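You operate a simulated robot arm through the tools that you are given. There is no shell and no other tool. Be economical: measure what you need, move in short steps, check, and stop when the job is done.

You are at the controls of a simulated robot arm. One attempt, no reset.

TASK
Park the press: stray bearing back on its post, slide in, black knob to LOW, air off.
Fine: no stroke; the bracket stays in the nest.

It is judged by the outcome, as a careful person would: the job done as asked, and still so three seconds after it is handed in. It fails if anything else is knocked over, pushed out of place, dropped, spilled or broken.

THE ROBOT
A 7-joint arm with a two-finger parallel gripper, fixed in place. Base frame: the origin is at the foot of the arm, x ahead of it, y to its left, z up. Units: m, degrees, N and s.
With the tool pointing down near the work surface it reaches from about 0.22 to 0.58 m from the base axis. Its first joint turns from -66.0 to 66.0 degrees. Payload 2.5 kg.
The tool frame sits at the grasp point between the pads (the TCP): z along the fingers, y along the line on which they close. The tips reach 0.023 m beyond it. The gripper opens to 0.094 m. The fingers are 0.038 m wide and 0.01 m thick; the gripper's body (0.054 by 0.096 m) begins 0.039 m behind the TCP.
Orientation is that of the tool frame in the base frame, as a unit quaternion [x, y, z, w]. With the fingers straight down and closing along the base's y, the tool's x points along the base's -x, its y along +y and its z along -z.

THE INTERFACE
- The arm moves only by the tool drive_tool. Its argument "series" is a list of rows, each a list of 3 entries, a list of its own where there are three numbers: the shift along the tool's x, y, z in m, then the turn, a rotation vector about the tool's x, y, z in degrees, then the opening, from 0 (shut) to 1 (fully open). In form: [[[tx, ty, tz], [rx, ry, rz], grip], ...]. A call has 1 to 12 rows; each row shifts and turns the commanded pose from where the row before left it, along the tool's axes as they then stand. Each row takes 0.2 s and may step no farther than 0.05 m and 8.6 degrees from the row before; otherwise, or with a gripper value out of range, the whole call is refused. A pose out of reach is approached as far as the arm can. The call stops where the force on the tool passes 40 N (or 10 N more than at its start, if that is more) or the arm is blocked; 0.2 s more then pass. The fingers move at their own pace (about 0.108 m/s each) and stop on an object; they squeeze with about 44 N. The grip force told is the motor's: it shows also when the fingers shut on nothing. Time passes only in rows, and 0.2 s behind the last, so rows that do not move let the fingers close. The reply holds the time, the measured pose of the TCP, the force on the tool along the base axes, the opening and the grip force, in the units named above and with some noise.
- Cameras (640 x 400 px; columns grow to the right, rows downward): "scene" is fixed at [0.1147, -0.401, 0.5503]; the picture's right is [0.86, -0.50, 0.00], its down [-0.26, -0.44, -0.86] and it looks along [0.43, 0.74, -0.51] (base axes); focal length 326 px, centre (320, 200). "wrist" rides on the gripper at [0.086, 0.016, -0.074] in the tool frame; the picture's right is [-0.18, 0.98, 0.00], its down [-0.58, -0.11, -0.81] and it looks along [-0.79, -0.15, 0.59] (tool axes); focal length 243 px, centre (320, 200). There is no depth. A picture from a camera that has moved, and an enlarged one, comes with that camera's place and axes in the base frame and with its lens.
- get_image(camera): a new picture of that camera. No time passes.
- zoom(camera, box): a new picture of the part [left, top, right, bottom] of that camera's present view, enlarged. No time passes.
- finish_job(): hands the job in; it is judged then, once.

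Go step by step. Nothing tells you positions but the pictures and the camera data: compare them with the known pose of the tool, close in by small moves and look again before you grip or let go. The budget is 120 turns and 76 pictures, counting those below and the enlarged ones. Unless the task says otherwise, let go and move clear before handing in, and close with one line.

The tools are called after "Call:" as a command line: name --argument value ..., lists and objects as JSON in quotes. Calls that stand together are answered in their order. drive_tool: Moves the arm, as the interface text tells. Its arguments: {"type":"object","properties":{"series":{"type":"array"}},"required":["series"]} The other tools are called the same way: get_image (camera) takes a picture; zoom (camera, box) takes an enlarged picture of a part of a camera's view; finish_job () hands the job in.

At the start:

```text
time: 0.0
eef_pos: [0.3514, 0.1853, 0.3466]
orientation: [0.0, 1.0, 0.0, 0.0]
contact_force: [0.2, 1.2, -0.8]
opening: 0.094
grip_force: 0.0
```

scene: 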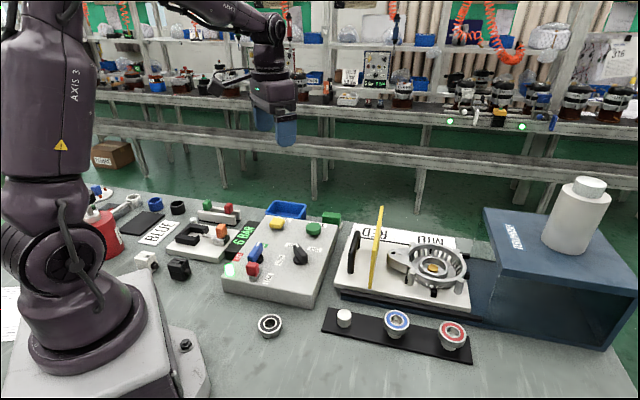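
wrist: 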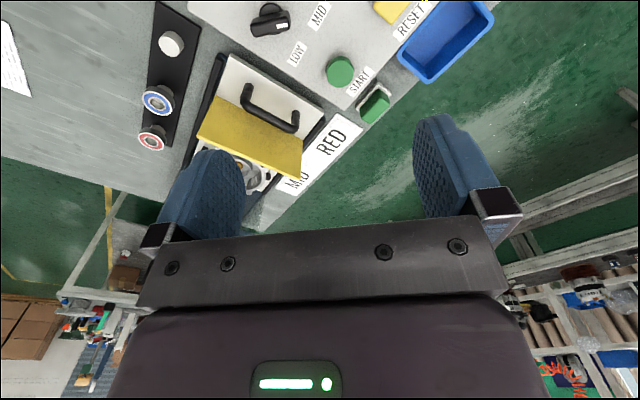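

I see a control box with a black knob, switches, a slide with handle and yellow guard carrying the bracket, a bearing rack with an empty white post, and a stray bearing on the table. I'll zoom for details first.

Call:
zoom --camera "scene" --box '[210, 190, 350, 310]'

Call:
zoom --camera "scene" --box '[320, 200, 500, 370]'

Call:
zoom --camera "scene" --box '[80, 180, 250, 290]'

```text
3.33 times, centred on (280, 250) of scene
camera zoom: at [0.1147, -0.401, 0.5503], right [0.86, -0.5, 0.0], down [-0.26, -0.44, -0.86], along [0.43, 0.74, -0.51], focal length 1088 px, centre (453, 33)
```

zoom: 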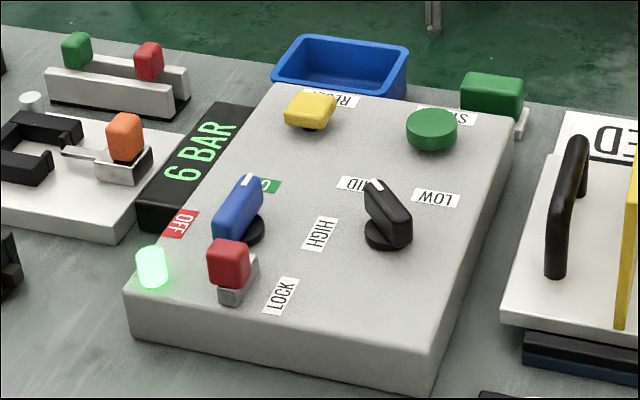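

```text
2.35 times, centred on (410, 285) of scene
camera zoom: at [0.1147, -0.401, 0.5503], right [0.86, -0.5, 0.0], down [-0.26, -0.44, -0.86], along [0.43, 0.74, -0.51], focal length 768 px, centre (108, 0)
```

zoom: 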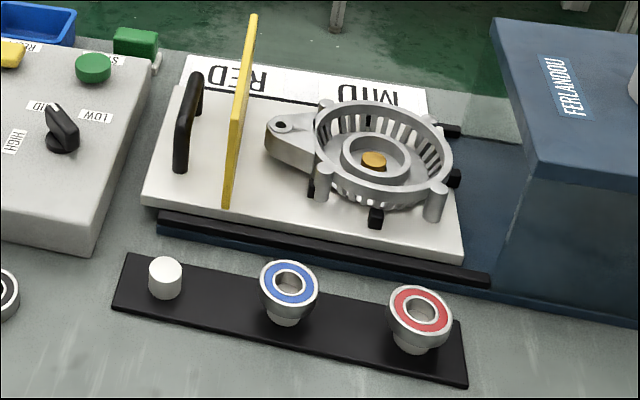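

```text
3.64 times, centred on (165, 235) of scene
camera zoom: at [0.1147, -0.401, 0.5503], right [0.86, -0.5, 0.0], down [-0.26, -0.44, -0.86], along [0.43, 0.74, -0.51], focal length 1187 px, centre (884, 73)
```

zoom: 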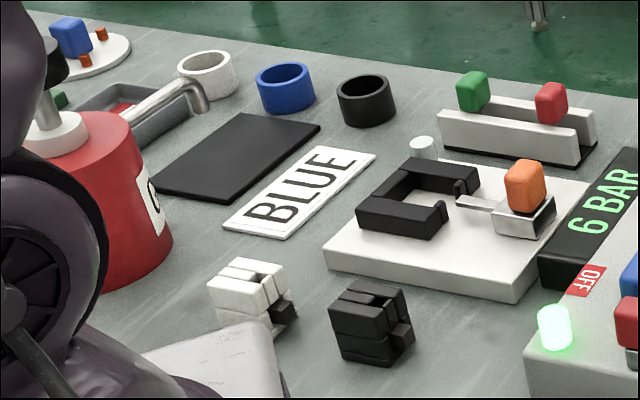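

Call:
zoom --camera "wrist" --box '[120, 0, 360, 200]'

Call:
zoom --camera "scene" --box '[240, 290, 420, 370]'

Call:
zoom --camera "scene" --box '[210, 230, 330, 310]'

```text
2.00 times, centred on (240, 100) of wrist
camera zoom: at [0.2663, 0.2018, 0.4211], right [0.18, 0.98, 0.0], down [0.58, -0.11, 0.81], along [0.79, -0.15, -0.59], focal length 485 px, centre (480, 400)
```

zoom: 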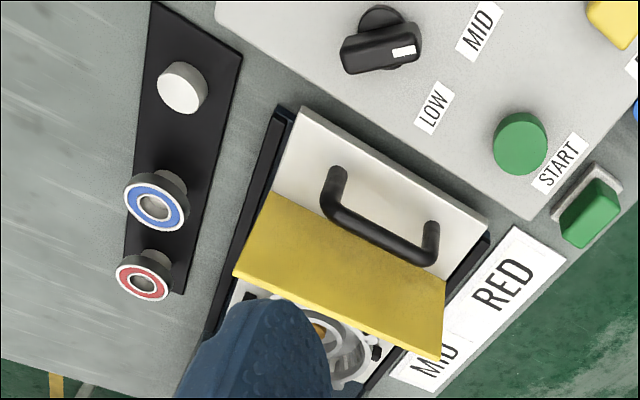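

```text
3.56 times, centred on (330, 330) of scene
camera zoom: at [0.1147, -0.401, 0.5503], right [0.86, -0.5, 0.0], down [-0.26, -0.44, -0.86], along [0.43, 0.74, -0.51], focal length 1160 px, centre (284, -262)
```

zoom: 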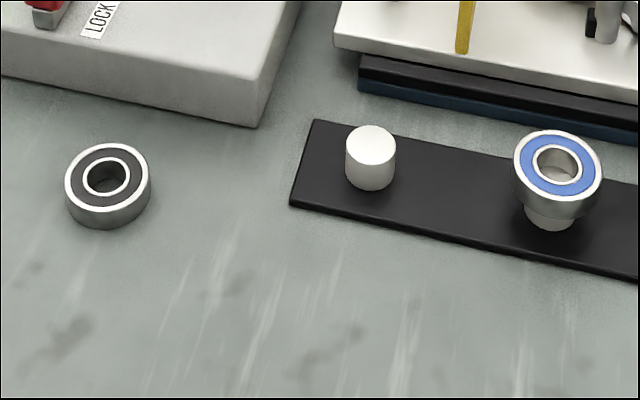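

```text
5.00 times, centred on (270, 270) of scene
camera zoom: at [0.1147, -0.401, 0.5503], right [0.86, -0.5, 0.0], down [-0.26, -0.44, -0.86], along [0.43, 0.74, -0.51], focal length 1632 px, centre (570, -150)
```

zoom: 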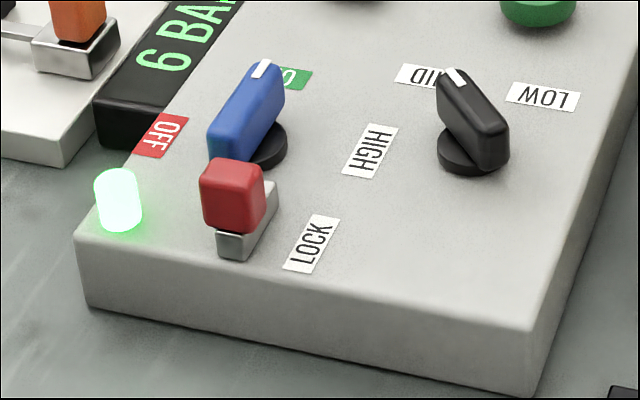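

Call:
drive_tool --series '[[[0.027, -0.042, 0], [0, 0, 0], 1], [[0.027, -0.042, 0], [0, 0, 0], 1], [[0.027, -0.042, 0], [0, 0, 0], 1], [[0.028, -0.043, 0], [0, 0, 0], 1], [[0, 0, 0.045], [0, 0, 0], 1], [[0, 0, 0.045], [0, 0, 0], 1], [[0, 0, 0.045], [0, 0, 0], 1], [[0, 0, 0.04], [0, 0, 0], 1], [[0, 0, 0], [0, 0, 0], 1]]'

Call:
get_image --camera "wrist"

Call:
get_image --camera "scene"

```text
refused: row 4 steps farther than a row can; nothing moved
```

```text
67 pictures are left
camera wrist: at [0.2663, 0.2018, 0.4211], right [0.18, 0.98, 0.0], down [0.58, -0.11, 0.81], along [0.79, -0.15, -0.59], focal length 243 px, centre (320, 200)
```

wrist: 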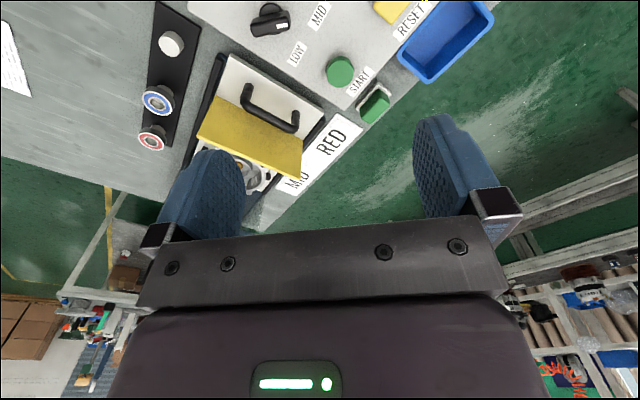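

```text
66 pictures are left
```

scene: 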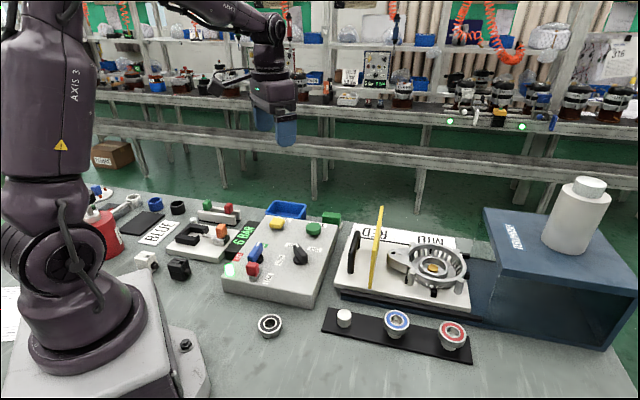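

The row limit was just exceeded, so I'll resend with slightly smaller steps to hover above the stray bearing.

Call:
drive_tool --series '[[[0.022, -0.034, 0], [0, 0, 0], 1], [[0.022, -0.034, 0], [0, 0, 0], 1], [[0.022, -0.034, 0], [0, 0, 0], 1], [[0.022, -0.034, 0], [0, 0, 0], 1], [[0.021, -0.033, 0], [0, 0, 0], 1], [[0, 0, 0.045], [0, 0, 0], 1], [[0, 0, 0.045], [0, 0, 0], 1], [[0, 0, 0.045], [0, 0, 0], 1], [[0, 0, 0.04], [0, 0, 0], 1], [[0, 0, 0], [0, 0, 0], 1]]'

```text
time: 2.2
eef_pos: [0.2445, 0.0147, 0.1703]
orientation: [0.0, 1.0, 0.0, 0.0]
contact_force: [-1.0, -1.1, 0.3]
opening: 0.0941
grip_force: 0.0
```

Call:
get_image --camera "wrist"

Call:
get_image --camera "scene"

```text
65 pictures are left
camera wrist: at [0.1577, 0.0319, 0.2455], right [0.18, 0.98, 0.0], down [0.58, -0.11, 0.81], along [0.79, -0.15, -0.59], focal length 243 px, centre (320, 200)
```

wrist: 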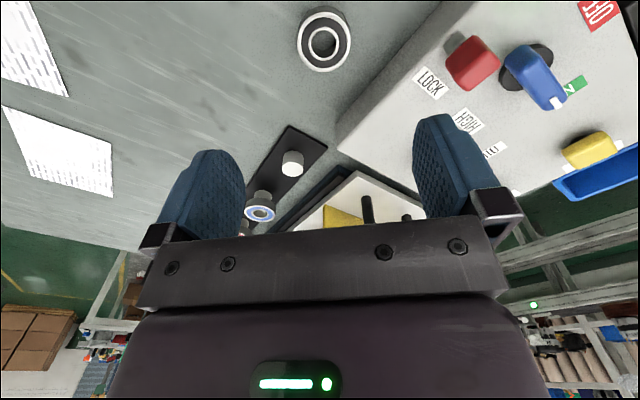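

```text
64 pictures are left
```

scene: 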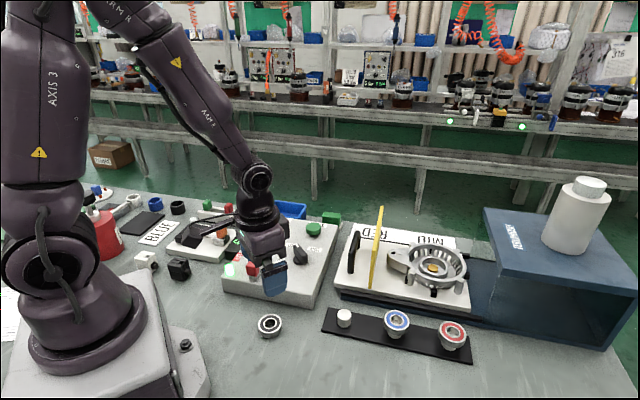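

The wrist view confirms the bearing at about (0.242, 0.017). I'll lower with open fingers straddling it, then grip.

Call:
drive_tool --series '[[[0.0025, 0.0025, 0.045], [0, 0, 0], 1], [[0, 0, 0.045], [0, 0, 0], 1], [[0, 0, 0.035], [0, 0, 0], 1], [[0, 0, 0.008], [0, 0, 0], 1], [[0, 0, 0], [0, 0, 0], 1]]'

Call:
get_image --camera "wrist"

Call:
zoom --camera "scene" --box '[210, 260, 330, 350]'

```text
time: 3.4
eef_pos: [0.2413, 0.0178, 0.0389]
orientation: [0.0, 1.0, 0.0, 0.0]
contact_force: [0.8, 0.4, -0.1]
opening: 0.094
grip_force: 0.0
```

```text
63 pictures are left
camera wrist: at [0.1552, 0.035, 0.1126], right [0.18, 0.98, 0.0], down [0.58, -0.11, 0.81], along [0.79, -0.15, -0.59], focal length 243 px, centre (320, 200)
```

wrist: 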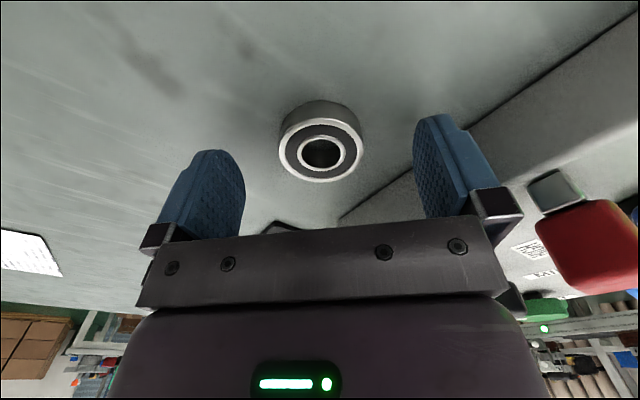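

```text
4.44 times, centred on (270, 305) of scene
camera zoom: at [0.1147, -0.401, 0.5503], right [0.86, -0.5, 0.0], down [-0.26, -0.44, -0.86], along [0.43, 0.74, -0.51], focal length 1451 px, centre (542, -267)
```

zoom: 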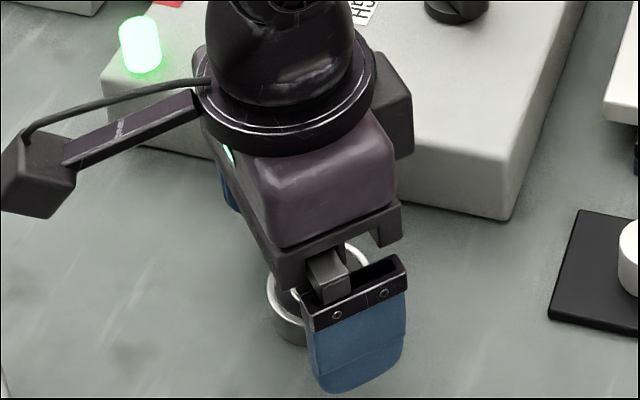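

Bearing is centred between the pads. I'll lower the last bit and close.

Call:
drive_tool --series '[[[0, 0.001, 0.006], [0, 0, 0], 1], [[0, 0, 0.006], [0, 0, 0], 1], [[0, 0, 0], [0, 0, 0], 0.55], [[0, 0, 0], [0, 0, 0], 0.35], [[0, 0, 0], [0, 0, 0], 0.35]]'

```text
time: 4.6
eef_pos: [0.2412, 0.0199, 0.027]
orientation: [0.0, 1.0, 0.0, 0.0]
contact_force: [-0.8, 0.7, -1.1]
opening: 0.0458
grip_force: 43.6
```

Call:
drive_tool --series '[[[0, 0, -0.04], [0, 0, 0], 0.35], [[0, 0, -0.045], [0, 0, 0], 0.35], [[0, 0, -0.045], [0, 0, 0], 0.35], [[-0.0335, -0.0165, 0], [0, 0, 0], 0.35], [[-0.0335, -0.0165, 0], [0, 0, 0], 0.35], [[-0.0335, -0.0165, 0], [0, 0, -8.5], 0.35], [[-0.0275, -0.02, 0], [0, 0, -8.5], 0.35], [[0, 0, 0], [0, 0, -8.5], 0.35], [[0, 0, 0], [0, 0, -8.5], 0.35], [[0, 0, 0], [0, 0, -8.5], 0.35], [[0, 0, 0], [0, 0, -2.5], 0.35]]'

Call:
get_image --camera "wrist"

Call:
get_image --camera "scene"

```text
time: 7.0
eef_pos: [0.3727, -0.0472, 0.156]
orientation: [-0.385, 0.923, 0.0, 0.0]
contact_force: [-0.1, -0.1, -0.8]
opening: 0.0457
grip_force: 43.9
```

```text
61 pictures are left
camera wrist: at [0.2995, -0.0952, 0.2312], right [-0.57, 0.82, 0.0], down [0.49, 0.34, 0.81], along [0.66, 0.46, -0.59], focal length 243 px, centre (320, 200)
```

wrist: 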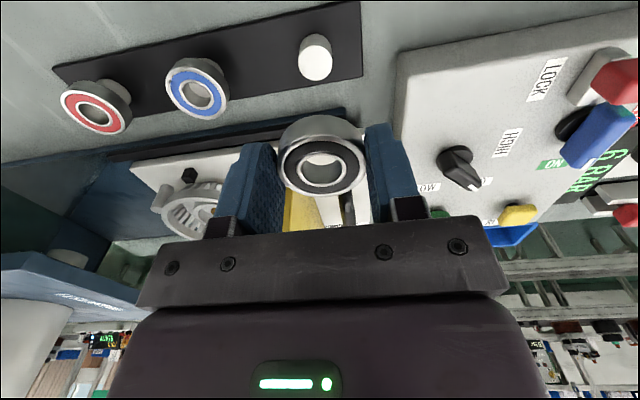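

```text
60 pictures are left
```

scene: 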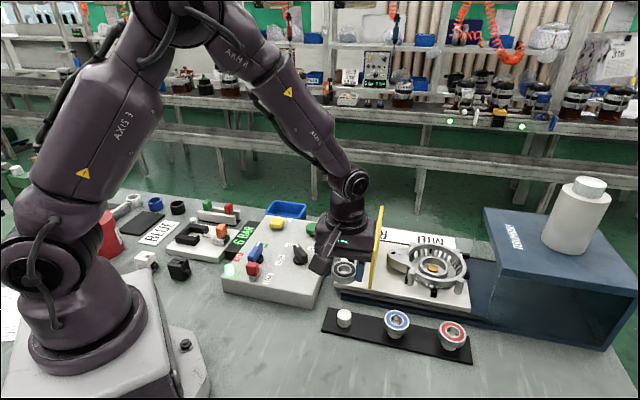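

Call:
zoom --camera "wrist" --box '[240, 0, 400, 100]'

```text
4.00 times, centred on (320, 50) of wrist
camera zoom: at [0.2995, -0.0952, 0.2312], right [-0.57, 0.82, 0.0], down [0.49, 0.34, 0.81], along [0.66, 0.46, -0.59], focal length 970 px, centre (320, 800)
```

zoom: 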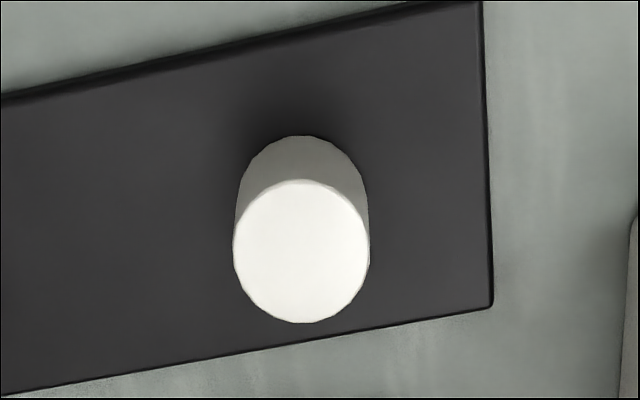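

Call:
drive_tool --series '[[[-0.0053, -0.0029, 0.03], [0, 0, 0], 0.35], [[0, 0, 0.035], [0, 0, 0], 0.35], [[0, 0, 0.024], [0, 0, 0], 0.35], [[0, 0, 0], [0, 0, 0], 0.35]]'

Call:
zoom --camera "scene" --box '[300, 260, 420, 350]'

Call:
zoom --camera "wrist" --box '[220, 50, 420, 230]'

```text
time: 8.0
eef_pos: [0.3783, -0.0438, 0.069]
orientation: [-0.383, 0.924, 0.001, 0.0]
contact_force: [-0.3, 0.6, -0.6]
opening: 0.0455
grip_force: 44.1
```

```text
4.44 times, centred on (360, 305) of scene
camera zoom: at [0.1147, -0.401, 0.5503], right [0.86, -0.5, 0.0], down [-0.26, -0.44, -0.86], along [0.43, 0.74, -0.51], focal length 1451 px, centre (142, -267)
```

zoom: 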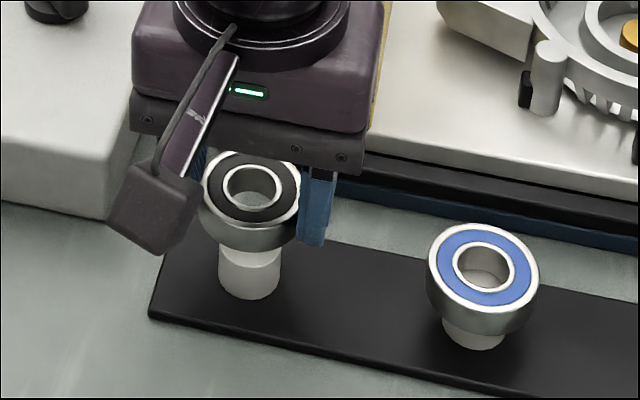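

```text
2.22 times, centred on (320, 140) of wrist
camera zoom: at [0.3051, -0.0936, 0.1424], right [-0.56, 0.83, 0.0], down [0.49, 0.33, 0.81], along [0.67, 0.46, -0.59], focal length 539 px, centre (320, 333)
```

zoom: 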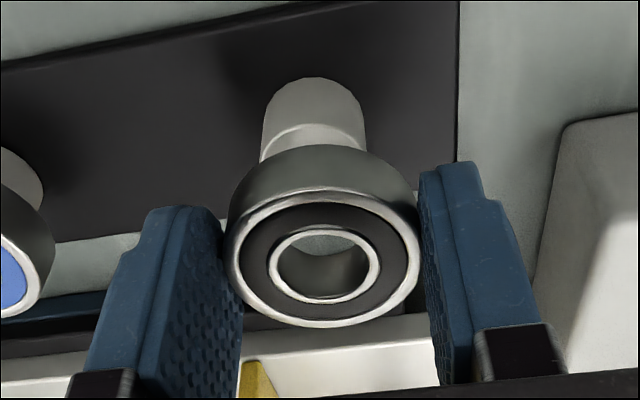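

Call:
drive_tool --series '[[[0, -0.0015, 0.007], [0, 0, 0], 0.35], [[0, 0, 0.007], [0, 0, 0], 0.35], [[0, 0, 0], [0, 0, 0], 0.35]]'

Call:
zoom --camera "scene" --box '[310, 270, 420, 350]'

Call:
zoom --camera "wrist" --box '[220, 50, 420, 230]'

```text
time: 8.8
eef_pos: [0.3795, -0.0452, 0.0546]
orientation: [-0.383, 0.924, -0.001, 0.0]
contact_force: [-6.1, 0.9, 18.9]
opening: 0.0454
grip_force: 43.9
```

```text
5.00 times, centred on (365, 310) of scene
camera zoom: at [0.1146, -0.401, 0.5503], right [0.86, -0.5, 0.0], down [-0.26, -0.44, -0.86], along [0.43, 0.74, -0.51], focal length 1632 px, centre (95, -350)
```

zoom: 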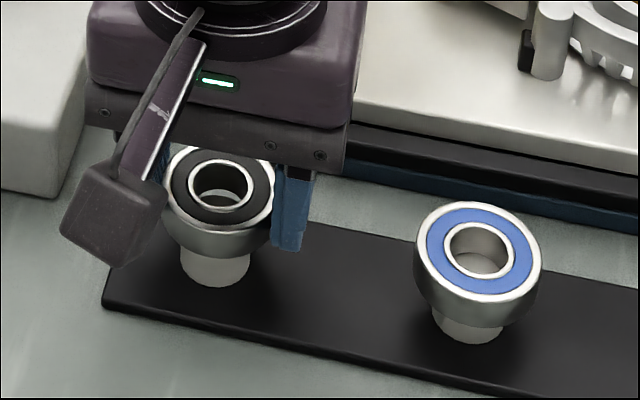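

```text
2.22 times, centred on (320, 140) of wrist
camera zoom: at [0.3061, -0.0946, 0.1289], right [-0.57, 0.82, 0.0], down [0.49, 0.33, 0.81], along [0.67, 0.46, -0.59], focal length 539 px, centre (320, 333)
```

zoom: 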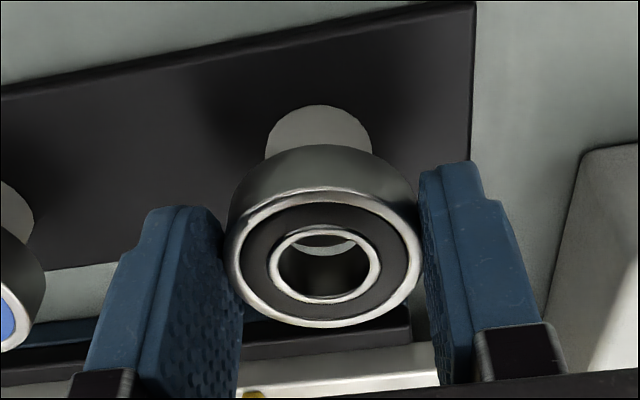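

Light contact: the bearing has touched the post. Before releasing, I'll compare how the neighbouring bearings sit on theirs.

Call:
zoom --camera "scene" --box '[370, 295, 480, 365]'

Call:
zoom --camera "scene" --box '[325, 285, 385, 335]'

```text
5.71 times, centred on (425, 330) of scene
camera zoom: at [0.1146, -0.401, 0.5503], right [0.86, -0.5, 0.0], down [-0.26, -0.44, -0.86], along [0.43, 0.74, -0.51], focal length 1865 px, centre (-280, -543)
```

zoom: 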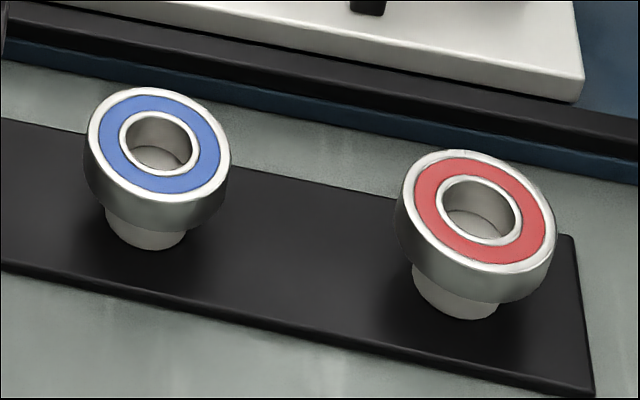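

```text
8.00 times, centred on (355, 310) of scene
camera zoom: at [0.1146, -0.401, 0.5503], right [0.86, -0.5, 0.0], down [-0.26, -0.44, -0.86], along [0.43, 0.74, -0.51], focal length 2611 px, centre (40, -680)
```

zoom: 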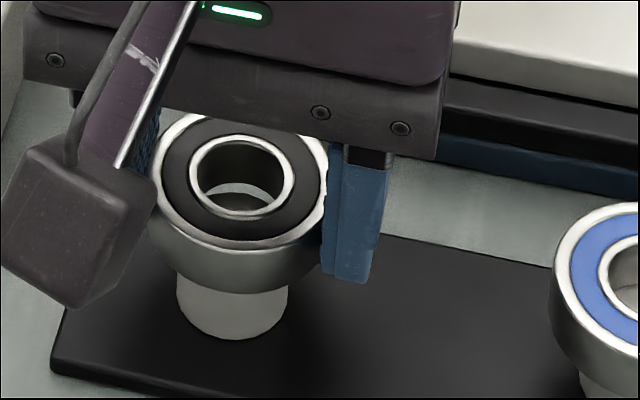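

Call:
zoom --camera "wrist" --box '[280, 85, 370, 165]'

Call:
zoom --camera "scene" --box '[340, 295, 370, 330]'

```text
5.00 times, centred on (325, 125) of wrist
camera zoom: at [0.3061, -0.0946, 0.1289], right [-0.57, 0.82, 0.0], down [0.49, 0.33, 0.81], along [0.67, 0.46, -0.59], focal length 1213 px, centre (295, 575)
```

zoom: 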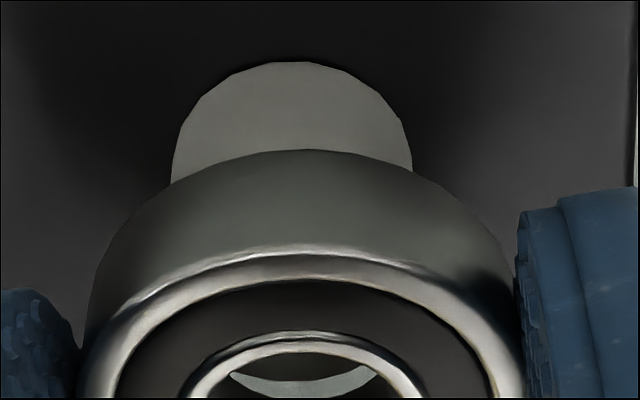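

```text
11.43 times, centred on (355, 312) of scene
camera zoom: at [0.1146, -0.401, 0.5503], right [0.86, -0.5, 0.0], down [-0.26, -0.44, -0.86], along [0.43, 0.74, -0.51], focal length 3730 px, centre (-80, -1086)
```

zoom: 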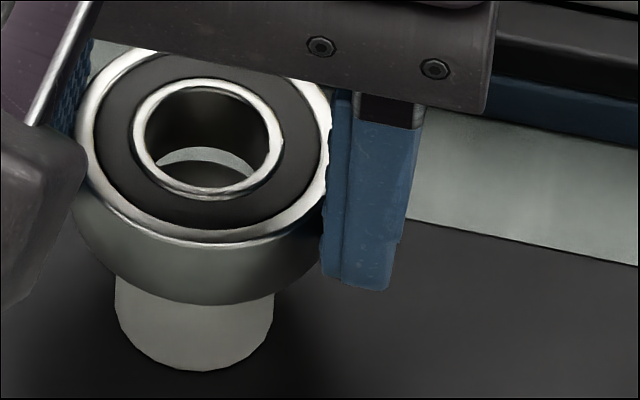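

Seen through the bore, the bearing sits about 4–5 mm too far along the arm's forward direction. I'll lift slightly, shift back, and re-check.

Call:
drive_tool --series '[[[0, 0, -0.006], [0, 0, 0], 0.35], [[0.0045, -0.0011, 0], [0, 0, 0], 0.35], [[0, 0, 0], [0, 0, 0], 0.35]]'

Call:
zoom --camera "wrist" --box '[270, 85, 370, 195]'

Call:
zoom --camera "scene" --box '[335, 290, 375, 335]'

```text
time: 9.6
eef_pos: [0.3778, -0.0479, 0.0605]
orientation: [-0.383, 0.924, 0.0, 0.0]
contact_force: [0.2, -0.2, -0.5]
opening: 0.0458
grip_force: 44.3
```

```text
3.64 times, centred on (320, 140) of wrist
camera zoom: at [0.304, -0.0983, 0.1344], right [-0.57, 0.82, 0.0], down [0.49, 0.33, 0.81], along [0.67, 0.46, -0.59], focal length 882 px, centre (320, 418)
```

zoom: 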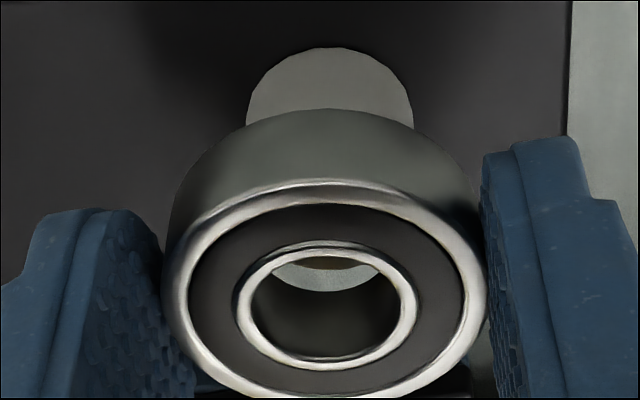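

```text
8.89 times, centred on (355, 312) of scene
camera zoom: at [0.1147, -0.401, 0.5503], right [0.86, -0.5, 0.0], down [-0.26, -0.44, -0.86], along [0.43, 0.74, -0.51], focal length 2901 px, centre (9, -800)
```

zoom: 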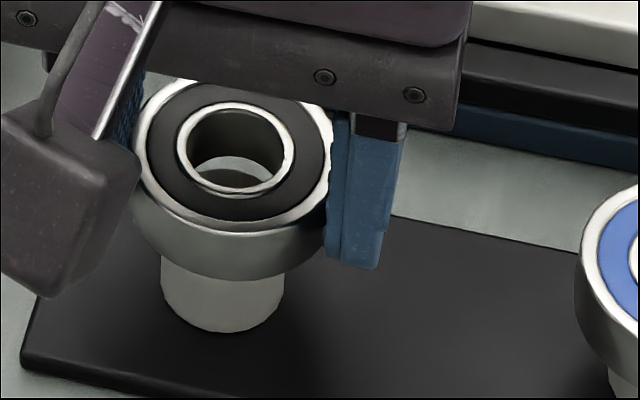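

Call:
drive_tool --series '[[[0, 0, 0.0045], [0, 0, 0], 0.35], [[0, 0, 0], [0, 0, 0], 0.35]]'

Call:
zoom --camera "wrist" --box '[270, 85, 370, 195]'

Call:
zoom --camera "scene" --box '[335, 290, 375, 335]'

```text
time: 10.2
eef_pos: [0.3771, -0.0488, 0.0544]
orientation: [-0.383, 0.924, 0.0, 0.0]
contact_force: [0.0, -0.5, -1.6]
opening: 0.0454
grip_force: 44.1
```

```text
3.64 times, centred on (320, 140) of wrist
camera zoom: at [0.3038, -0.0982, 0.1297], right [-0.57, 0.82, 0.0], down [0.49, 0.33, 0.81], along [0.67, 0.46, -0.59], focal length 882 px, centre (320, 418)
```

zoom: 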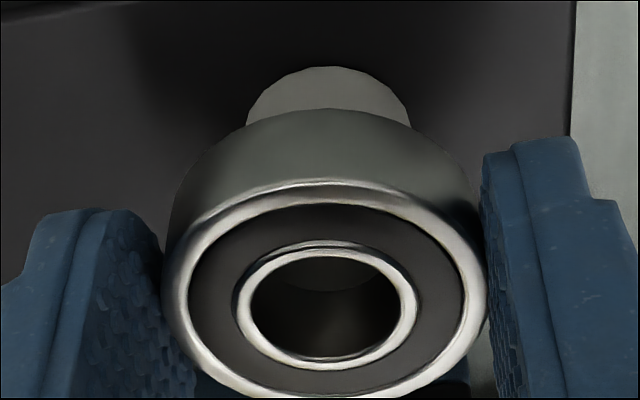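

```text
8.89 times, centred on (355, 312) of scene
camera zoom: at [0.1147, -0.401, 0.5503], right [0.86, -0.5, 0.0], down [-0.26, -0.44, -0.86], along [0.43, 0.74, -0.51], focal length 2901 px, centre (9, -800)
```

zoom: 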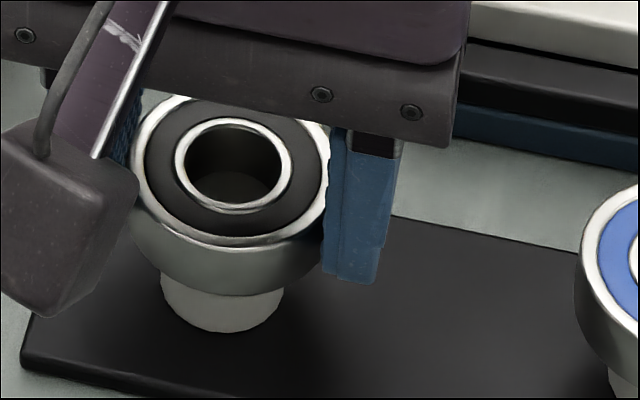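

The bore now shows post top all round, and the lateral alignment is good. I'll lower in small steps to contact.

Call:
drive_tool --series '[[[0, 0, 0.001], [0, 0, 0], 0.35], [[0, 0, 0.001], [0, 0, 0], 0.35], [[0, 0, 0], [0, 0, 0], 0.35]]'

```text
time: 11.0
eef_pos: [0.3771, -0.05, 0.0533]
orientation: [-0.383, 0.924, 0.0, 0.0]
contact_force: [-6.5, 1.6, 19.8]
opening: 0.0459
grip_force: 44.0
```

Call:
drive_tool --series '[[[0, 0, -0.001], [0, 0, 0], 0.35], [[0, 0, 0], [0, 0, 0], 0.6], [[0, 0, 0], [0, 0, 0], 0.65]]'

Call:
zoom --camera "wrist" --box '[240, 75, 400, 205]'

Call:
zoom --camera "scene" --box '[325, 285, 385, 335]'

```text
time: 11.8
eef_pos: [0.3771, -0.0484, 0.055]
orientation: [-0.383, 0.924, 0.001, 0.0]
contact_force: [0.2, 0.8, -0.7]
opening: 0.0611
grip_force: 0.1
```

```text
3.08 times, centred on (320, 140) of wrist
camera zoom: at [0.3037, -0.0982, 0.1284], right [-0.56, 0.83, 0.0], down [0.49, 0.33, 0.81], along [0.67, 0.46, -0.59], focal length 746 px, centre (320, 385)
```

zoom: 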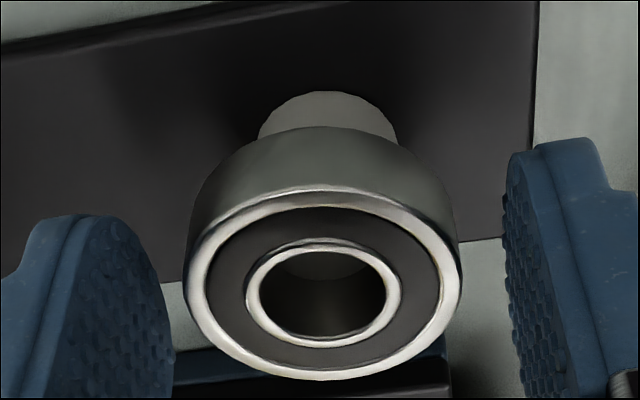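

```text
8.00 times, centred on (355, 310) of scene
camera zoom: at [0.1147, -0.401, 0.5503], right [0.86, -0.5, 0.0], down [-0.26, -0.44, -0.86], along [0.43, 0.74, -0.51], focal length 2611 px, centre (40, -680)
```

zoom: 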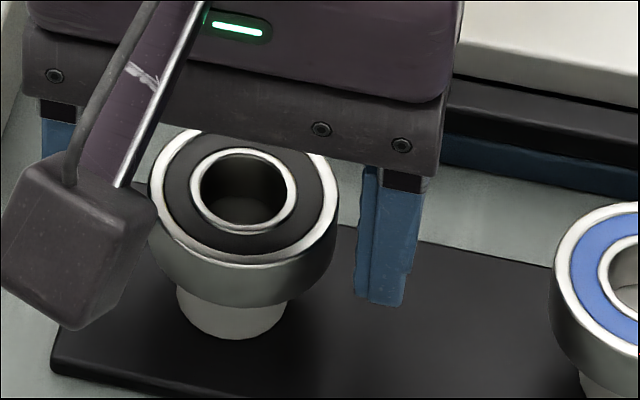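

Bearing is seated and released. I'll rise straight up and then check it and the control panel.

Call:
drive_tool --series '[[[0, 0, -0.03], [0, 0, 0], 0.65], [[0, 0, -0.045], [0, 0, 0], 0.65], [[0, 0, -0.045], [0, 0, 0], 0.65], [[0, 0, -0.045], [0, 0, 0], 0.65], [[0.04, 0, -0.02], [0, 0, 0], 0.65], [[0.04, 0, 0], [0, 0, 0], 0.65], [[0, 0, 0], [0, 0, 0], 0.65]]'

Call:
get_image --camera "scene"

Call:
get_image --camera "wrist"

```text
time: 13.4
eef_pos: [0.3195, -0.1039, 0.2397]
orientation: [-0.382, 0.924, 0.0, 0.001]
contact_force: [-0.3, -0.2, 0.7]
opening: 0.0613
grip_force: 0.1
```

```text
44 pictures are left
```

scene: 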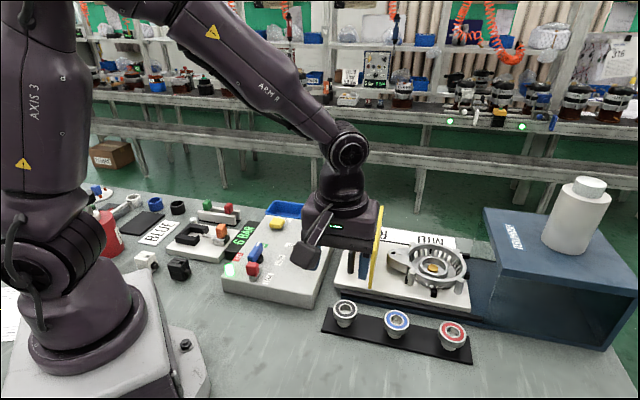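

```text
43 pictures are left
camera wrist: at [0.2467, -0.1543, 0.314], right [-0.57, 0.82, 0.0], down [0.49, 0.33, 0.81], along [0.67, 0.46, -0.59], focal length 243 px, centre (320, 200)
```

wrist: 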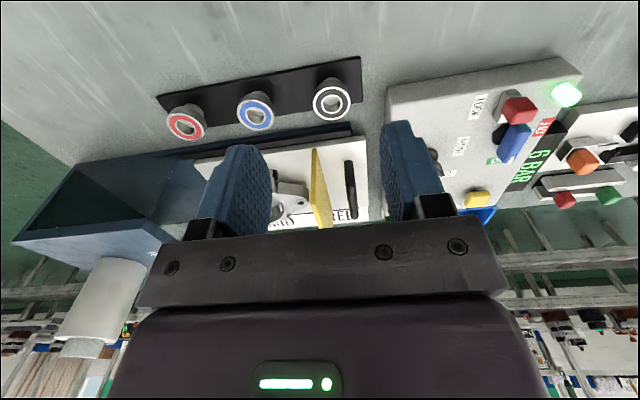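

Bearing sits well. Next I'll view the control panel closely, especially the LOCK slider beside the blue air valve.

Call:
drive_tool --series '[[[-0.0185, 0.0366, 0], [0, 0, 0], 1], [[-0.0185, 0.0366, 0], [0, 0, 0], 1], [[-0.0185, 0.0366, 0], [0, 0, 0], 1], [[-0.0185, 0.0366, 0], [0, 0, 0], 1], [[-0.0185, 0.0366, 0.02], [0, 0, 0], 1], [[-0.0185, 0.0366, 0.02], [0, 0, 0], 1], [[0, 0, 0], [0, 0, 0], 1]]'

Call:
get_image --camera "wrist"

```text
time: 15.0
eef_pos: [0.2437, 0.1295, 0.1988]
orientation: [-0.383, 0.924, 0.0, 0.001]
contact_force: [0.2, 0.0, 0.3]
opening: 0.0937
grip_force: 0.0
```

```text
42 pictures are left
camera wrist: at [0.1708, 0.0796, 0.2741], right [-0.57, 0.82, 0.0], down [0.49, 0.33, 0.81], along [0.67, 0.46, -0.59], focal length 243 px, centre (320, 200)
```

wrist: 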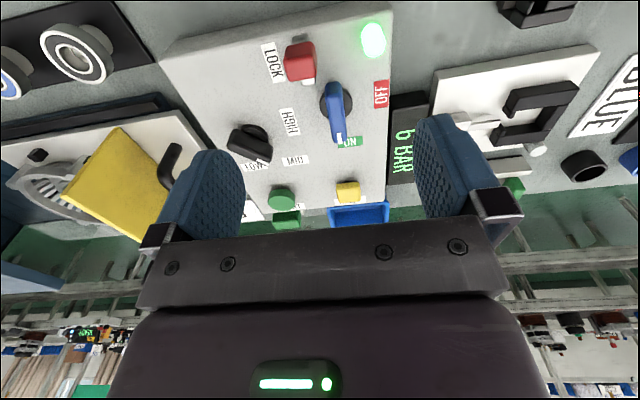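

Call:
zoom --camera "wrist" --box '[210, 10, 410, 210]'

```text
2.00 times, centred on (310, 110) of wrist
camera zoom: at [0.1708, 0.0796, 0.2741], right [-0.57, 0.82, 0.0], down [0.49, 0.33, 0.81], along [0.67, 0.46, -0.59], focal length 485 px, centre (340, 380)
```

zoom: 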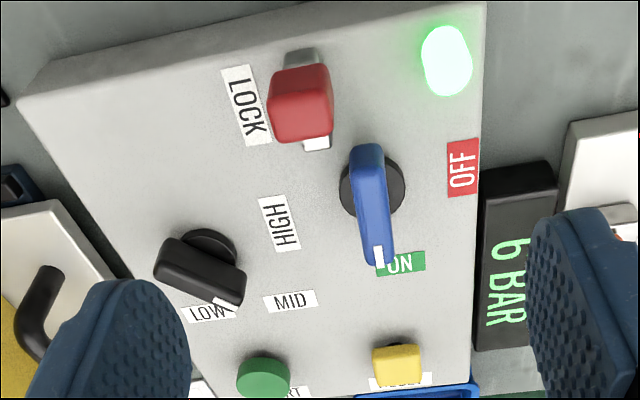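

Lever tip triangulates to (0.291, 0.185, 0.08) with its pivot near (0.272, 0.164), and OFF is 90° counter-clockwise from ON. I'll take the air off first, since that rules out any stroke, by hovering over the lever with half-open fingers.

Call:
drive_tool --series '[[[-0.0225, 0.0022, 0], [0, 0, 0], 0.5], [[-0.0226, 0.0022, 0], [0, 0, 0], 0.5], [[0, 0, 0.04], [0, 0, 0], 0.5], [[0, 0, 0.035], [0, 0, 0], 0.5], [[0, 0, 0], [0, 0, 0], 0.5]]'

Call:
get_image --camera "wrist"

Call:
zoom --camera "scene" --box '[200, 190, 340, 310]'

```text
time: 16.2
eef_pos: [0.2719, 0.164, 0.1248]
orientation: [-0.382, 0.924, 0.0, 0.0]
contact_force: [0.8, 0.6, 0.8]
opening: 0.0471
grip_force: 0.1
```

```text
40 pictures are left
camera wrist: at [0.1984, 0.1141, 0.1988], right [-0.56, 0.83, 0.0], down [0.49, 0.33, 0.81], along [0.67, 0.46, -0.59], focal length 243 px, centre (320, 200)
```

wrist: 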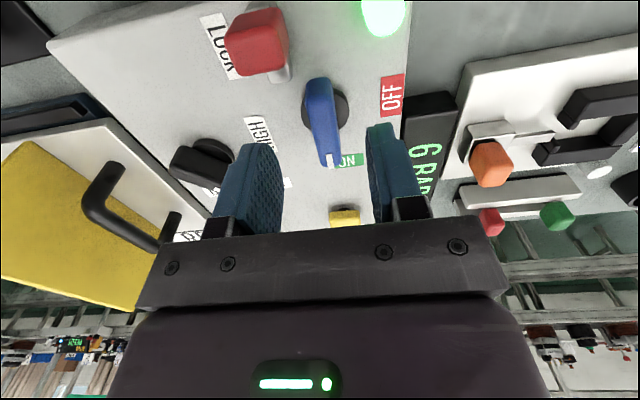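

```text
3.33 times, centred on (270, 250) of scene
camera zoom: at [0.1147, -0.401, 0.5503], right [0.86, -0.5, 0.0], down [-0.26, -0.44, -0.86], along [0.43, 0.74, -0.51], focal length 1088 px, centre (487, 33)
```

zoom: 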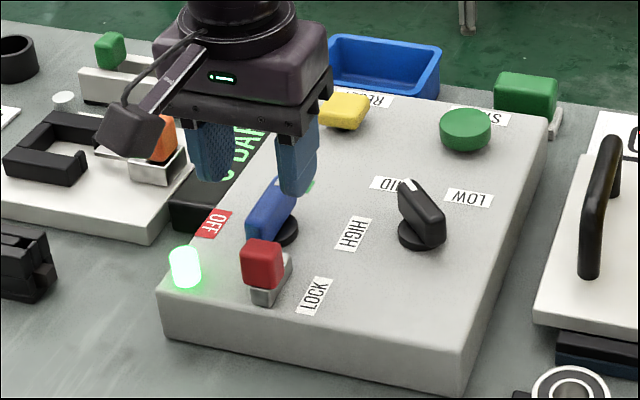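

Call:
drive_tool --series '[[[0, 0.001, 0.02], [0, 0, 0], 0.5], [[0, 0, 0.014], [0, 0, 0], 0.5], [[0, 0, 0], [0, 0, 0], 0.5]]'

Call:
get_image --camera "wrist"

Call:
zoom --camera "scene" --box '[210, 210, 310, 300]'

```text
time: 17.0
eef_pos: [0.2709, 0.1635, 0.091]
orientation: [-0.383, 0.924, 0.0, -0.001]
contact_force: [-0.2, -0.4, -0.4]
opening: 0.0469
grip_force: 0.1
```

```text
38 pictures are left
camera wrist: at [0.1984, 0.1148, 0.1652], right [-0.56, 0.83, 0.0], down [0.49, 0.33, 0.81], along [0.67, 0.46, -0.59], focal length 243 px, centre (320, 200)
```

wrist: 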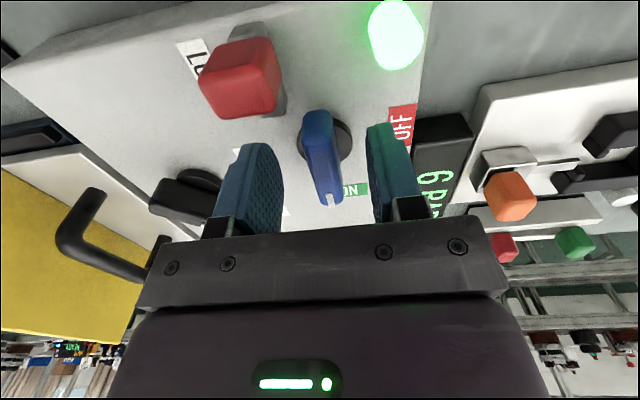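

```text
4.44 times, centred on (260, 255) of scene
camera zoom: at [0.1147, -0.401, 0.5503], right [0.86, -0.5, 0.0], down [-0.26, -0.44, -0.86], along [0.43, 0.74, -0.51], focal length 1451 px, centre (587, -44)
```

zoom: 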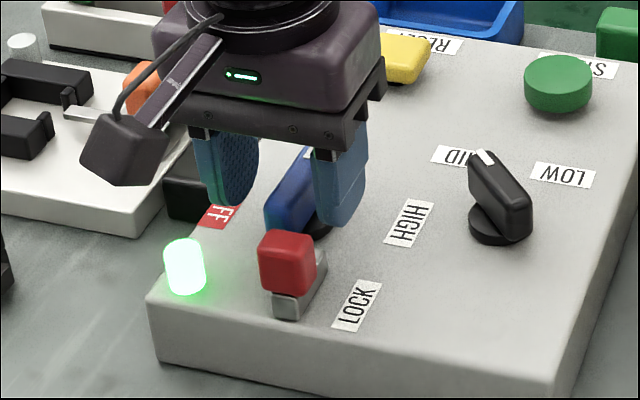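

Call:
drive_tool --series '[[[0, 0, 0.005], [0, 0, 0], 0.5], [[0, 0, 0], [0, 0, 0], 0.2], [[0, 0, 0], [0, 0, 0], 0.05], [[0, 0, 0], [0, 0, 0], 0.05]]'

```text
time: 18.0
eef_pos: [0.2709, 0.1643, 0.0856]
orientation: [-0.384, 0.923, 0.001, 0.001]
contact_force: [-3.7, 3.9, -3.5]
opening: 0.0159
grip_force: 44.5
```

Call:
drive_tool --series '[[[0, 0, 0], [0, 0, -7], 0.05], [[0, 0, 0], [0, 0, -7], 0.05], [[0, 0, 0], [0, 0, -7], 0.05], [[0, 0, 0], [0, 0, 0], 0.05]]'

Call:
zoom --camera "scene" --box '[210, 210, 310, 300]'

```text
time: 19.0
eef_pos: [0.274, 0.1622, 0.0845]
orientation: [-0.542, 0.841, -0.002, 0.001]
contact_force: [29.8, -14.6, -12.4]
opening: 0.016
grip_force: 44.6
```

```text
4.44 times, centred on (260, 255) of scene
camera zoom: at [0.1147, -0.401, 0.5503], right [0.86, -0.5, 0.0], down [-0.26, -0.44, -0.86], along [0.43, 0.74, -0.51], focal length 1451 px, centre (587, -44)
```

zoom: 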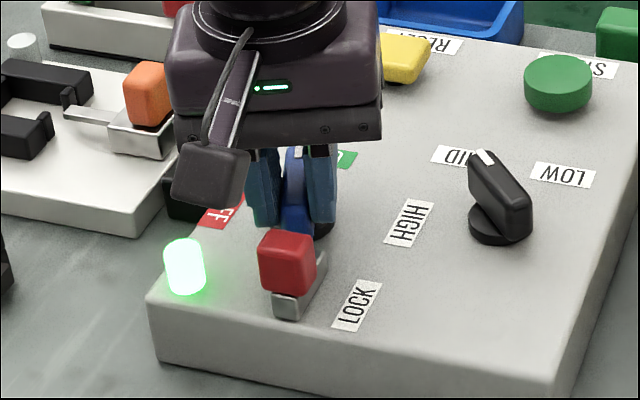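

Call:
drive_tool --series '[[[0, -0.0035, -0.0005], [0, 0, 0], 0.05], [[0, -0.0013, 0], [0, 0, -7], 0.05], [[0, -0.0013, 0], [0, 0, -7], 0.05], [[0, 0, 0], [0, 0, 0], 0.05]]'

```text
time: 20.0
eef_pos: [0.2776, 0.1621, 0.0867]
orientation: [-0.643, 0.766, -0.001, -0.001]
contact_force: [15.4, -9.6, -15.2]
opening: 0.0159
grip_force: 45.1
```

Call:
drive_tool --series '[[[0, -0.002, 0.001], [0, 0, -7], 0.05], [[0, -0.0015, 0], [0, 0, -7], 0.05], [[0, -0.0015, 0], [0, 0, -7], 0.05], [[0, 0, 0], [0, 0, 0], 0.05]]'

Call:
zoom --camera "scene" --box '[210, 210, 310, 300]'

```text
time: 21.0
eef_pos: [0.2818, 0.1619, 0.0858]
orientation: [0.772, -0.635, 0.0, 0.0]
contact_force: [-4.6, -12.8, 29.7]
opening: 0.0161
grip_force: 45.3
```

```text
4.44 times, centred on (260, 255) of scene
camera zoom: at [0.1146, -0.4011, 0.5503], right [0.86, -0.5, 0.0], down [-0.26, -0.44, -0.86], along [0.43, 0.74, -0.51], focal length 1451 px, centre (587, -44)
```

zoom: 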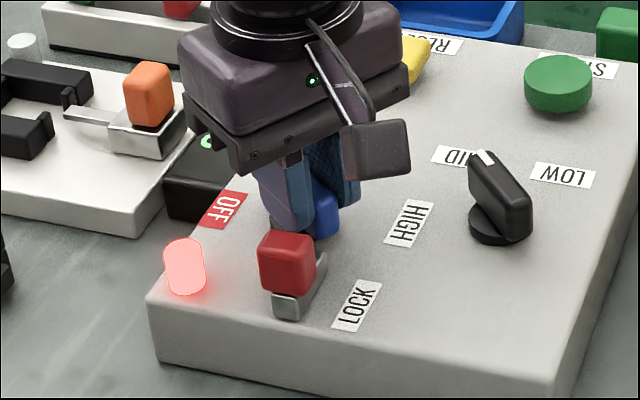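

Call:
drive_tool --series '[[[0.0005, -0.001, -0.001], [0, 0, -8], 0.05], [[0, -0.0013, 0], [0, 0, -8], 0.05], [[0, 0, 0], [0, 0, 0], 0.05]]'

```text
time: 21.8
eef_pos: [0.285, 0.1625, 0.0858]
orientation: [0.853, -0.522, -0.001, -0.001]
contact_force: [16.4, 6.3, -33.1]
opening: 0.0159
grip_force: 44.5
```

Call:
drive_tool --series '[[[0, -0.002, 0.0005], [0, 0, -8], 0.05], [[0, -0.0013, 0], [0, 0, -8], 0.05], [[0, 0, 0], [0, 0, 0], 0.05]]'

Call:
zoom --camera "scene" --box '[210, 210, 310, 300]'

```text
time: 22.6
eef_pos: [0.288, 0.165, 0.0857]
orientation: [0.918, -0.397, 0.0, -0.002]
contact_force: [12.6, 15.0, -29.9]
opening: 0.0156
grip_force: 45.0
```

```text
4.44 times, centred on (260, 255) of scene
camera zoom: at [0.1148, -0.401, 0.5503], right [0.86, -0.5, 0.0], down [-0.26, -0.44, -0.86], along [0.43, 0.74, -0.51], focal length 1451 px, centre (587, -44)
```

zoom: 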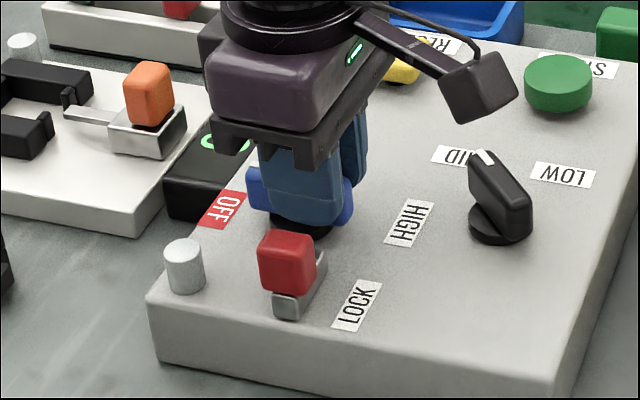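

The lamp has gone dark and the lever points to OFF. I'll open, rise, and check.

Call:
drive_tool --series '[[[0, 0, 0], [0, 0, 0], 0.25], [[0, 0, 0], [0, 0, 0], 0.45], [[0, 0, -0.03], [0, 0, 0], 0.45], [[0, 0, -0.045], [0, 0, 0], 0.45], [[0, 0, -0.045], [0, 0, 0], 0.45], [[0, 0, 0], [0, 0, 0], 0.45]]'

Call:
zoom --camera "scene" --box '[200, 190, 340, 310]'

Call:
get_image --camera "wrist"

```text
time: 24.0
eef_pos: [0.2869, 0.1635, 0.2063]
orientation: [0.917, -0.399, 0.0, 0.0]
contact_force: [0.0, 0.3, 0.5]
opening: 0.0425
grip_force: 0.0
```

```text
3.33 times, centred on (270, 250) of scene
camera zoom: at [0.1147, -0.401, 0.5503], right [0.86, -0.5, 0.0], down [-0.26, -0.44, -0.86], along [0.43, 0.74, -0.51], focal length 1088 px, centre (487, 33)
```

zoom: 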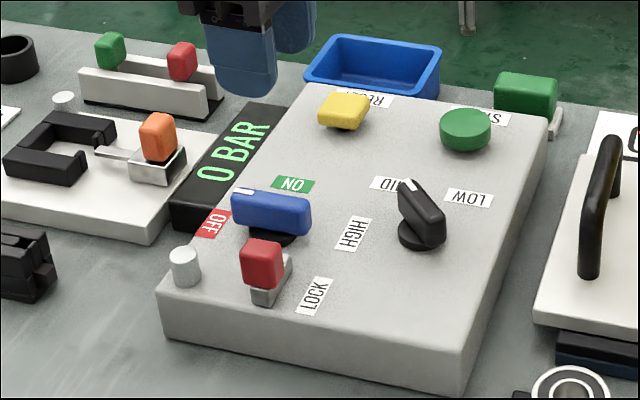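

```text
32 pictures are left
camera wrist: at [0.3335, 0.0895, 0.2803], right [-0.84, -0.54, 0.0], down [-0.32, 0.5, 0.81], along [-0.43, 0.68, -0.59], focal length 243 px, centre (320, 200)
```

wrist: 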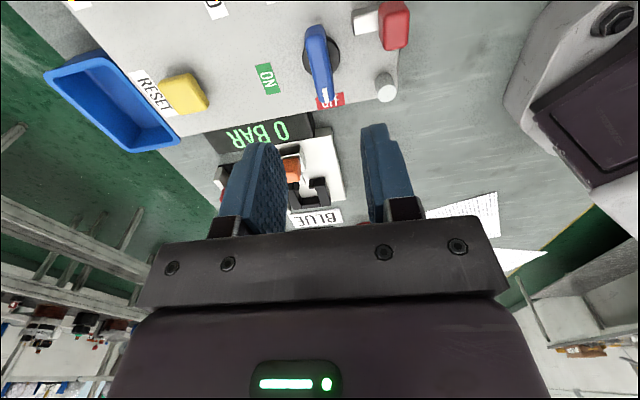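

Display reads 0 BAR. Next, the black knob: hover over it at about (0.361, 0.115) with the fingers turned across its handle.

Call:
drive_tool --series '[[[0.043, -0.0105, 0], [0, 0, 0], 0.5], [[0.043, -0.0105, 0], [0, 0, 0], 0.5], [[0, 0, 0], [0, 0, 8.5], 0.5], [[0, 0, 0], [0, 0, 8.5], 0.5], [[0, 0, 0], [0, 0, 8.5], 0.5], [[0, 0, 0], [0, 0, 8.5], 0.5], [[0, 0, 0.03], [0, 0, 8.5], 0.5], [[0, 0, 0.04], [0, 0, 8.5], 0.5], [[0, 0, 0], [0, 0, 0], 0.5]]'

Call:
get_image --camera "wrist"

Call:
zoom --camera "scene" --box '[240, 190, 360, 300]'

```text
time: 26.0
eef_pos: [0.3606, 0.1148, 0.1366]
orientation: [-0.655, 0.756, 0.001, 0.0]
contact_force: [-0.8, 0.8, 0.0]
opening: 0.0469
grip_force: 0.0
```

```text
31 pictures are left
camera wrist: at [0.3322, 0.0316, 0.2098], right [-0.95, 0.32, 0.0], down [0.19, 0.56, 0.81], along [0.26, 0.76, -0.59], focal length 243 px, centre (320, 200)
```

wrist: 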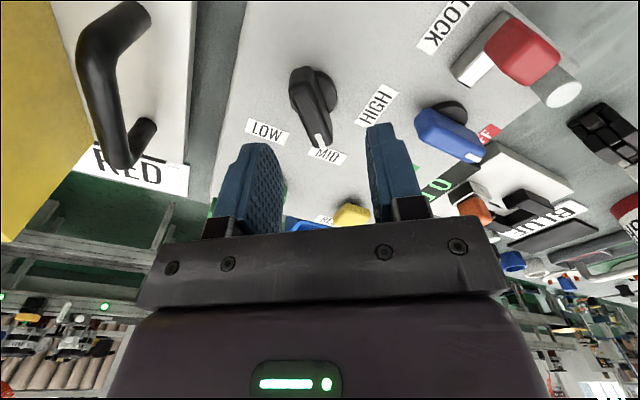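

```text
3.64 times, centred on (300, 245) of scene
camera zoom: at [0.1147, -0.401, 0.5503], right [0.86, -0.5, 0.0], down [-0.26, -0.44, -0.86], along [0.43, 0.74, -0.51], focal length 1187 px, centre (393, 36)
```

zoom: 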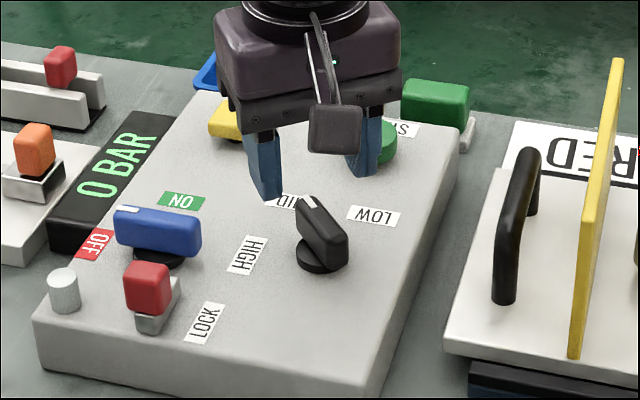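

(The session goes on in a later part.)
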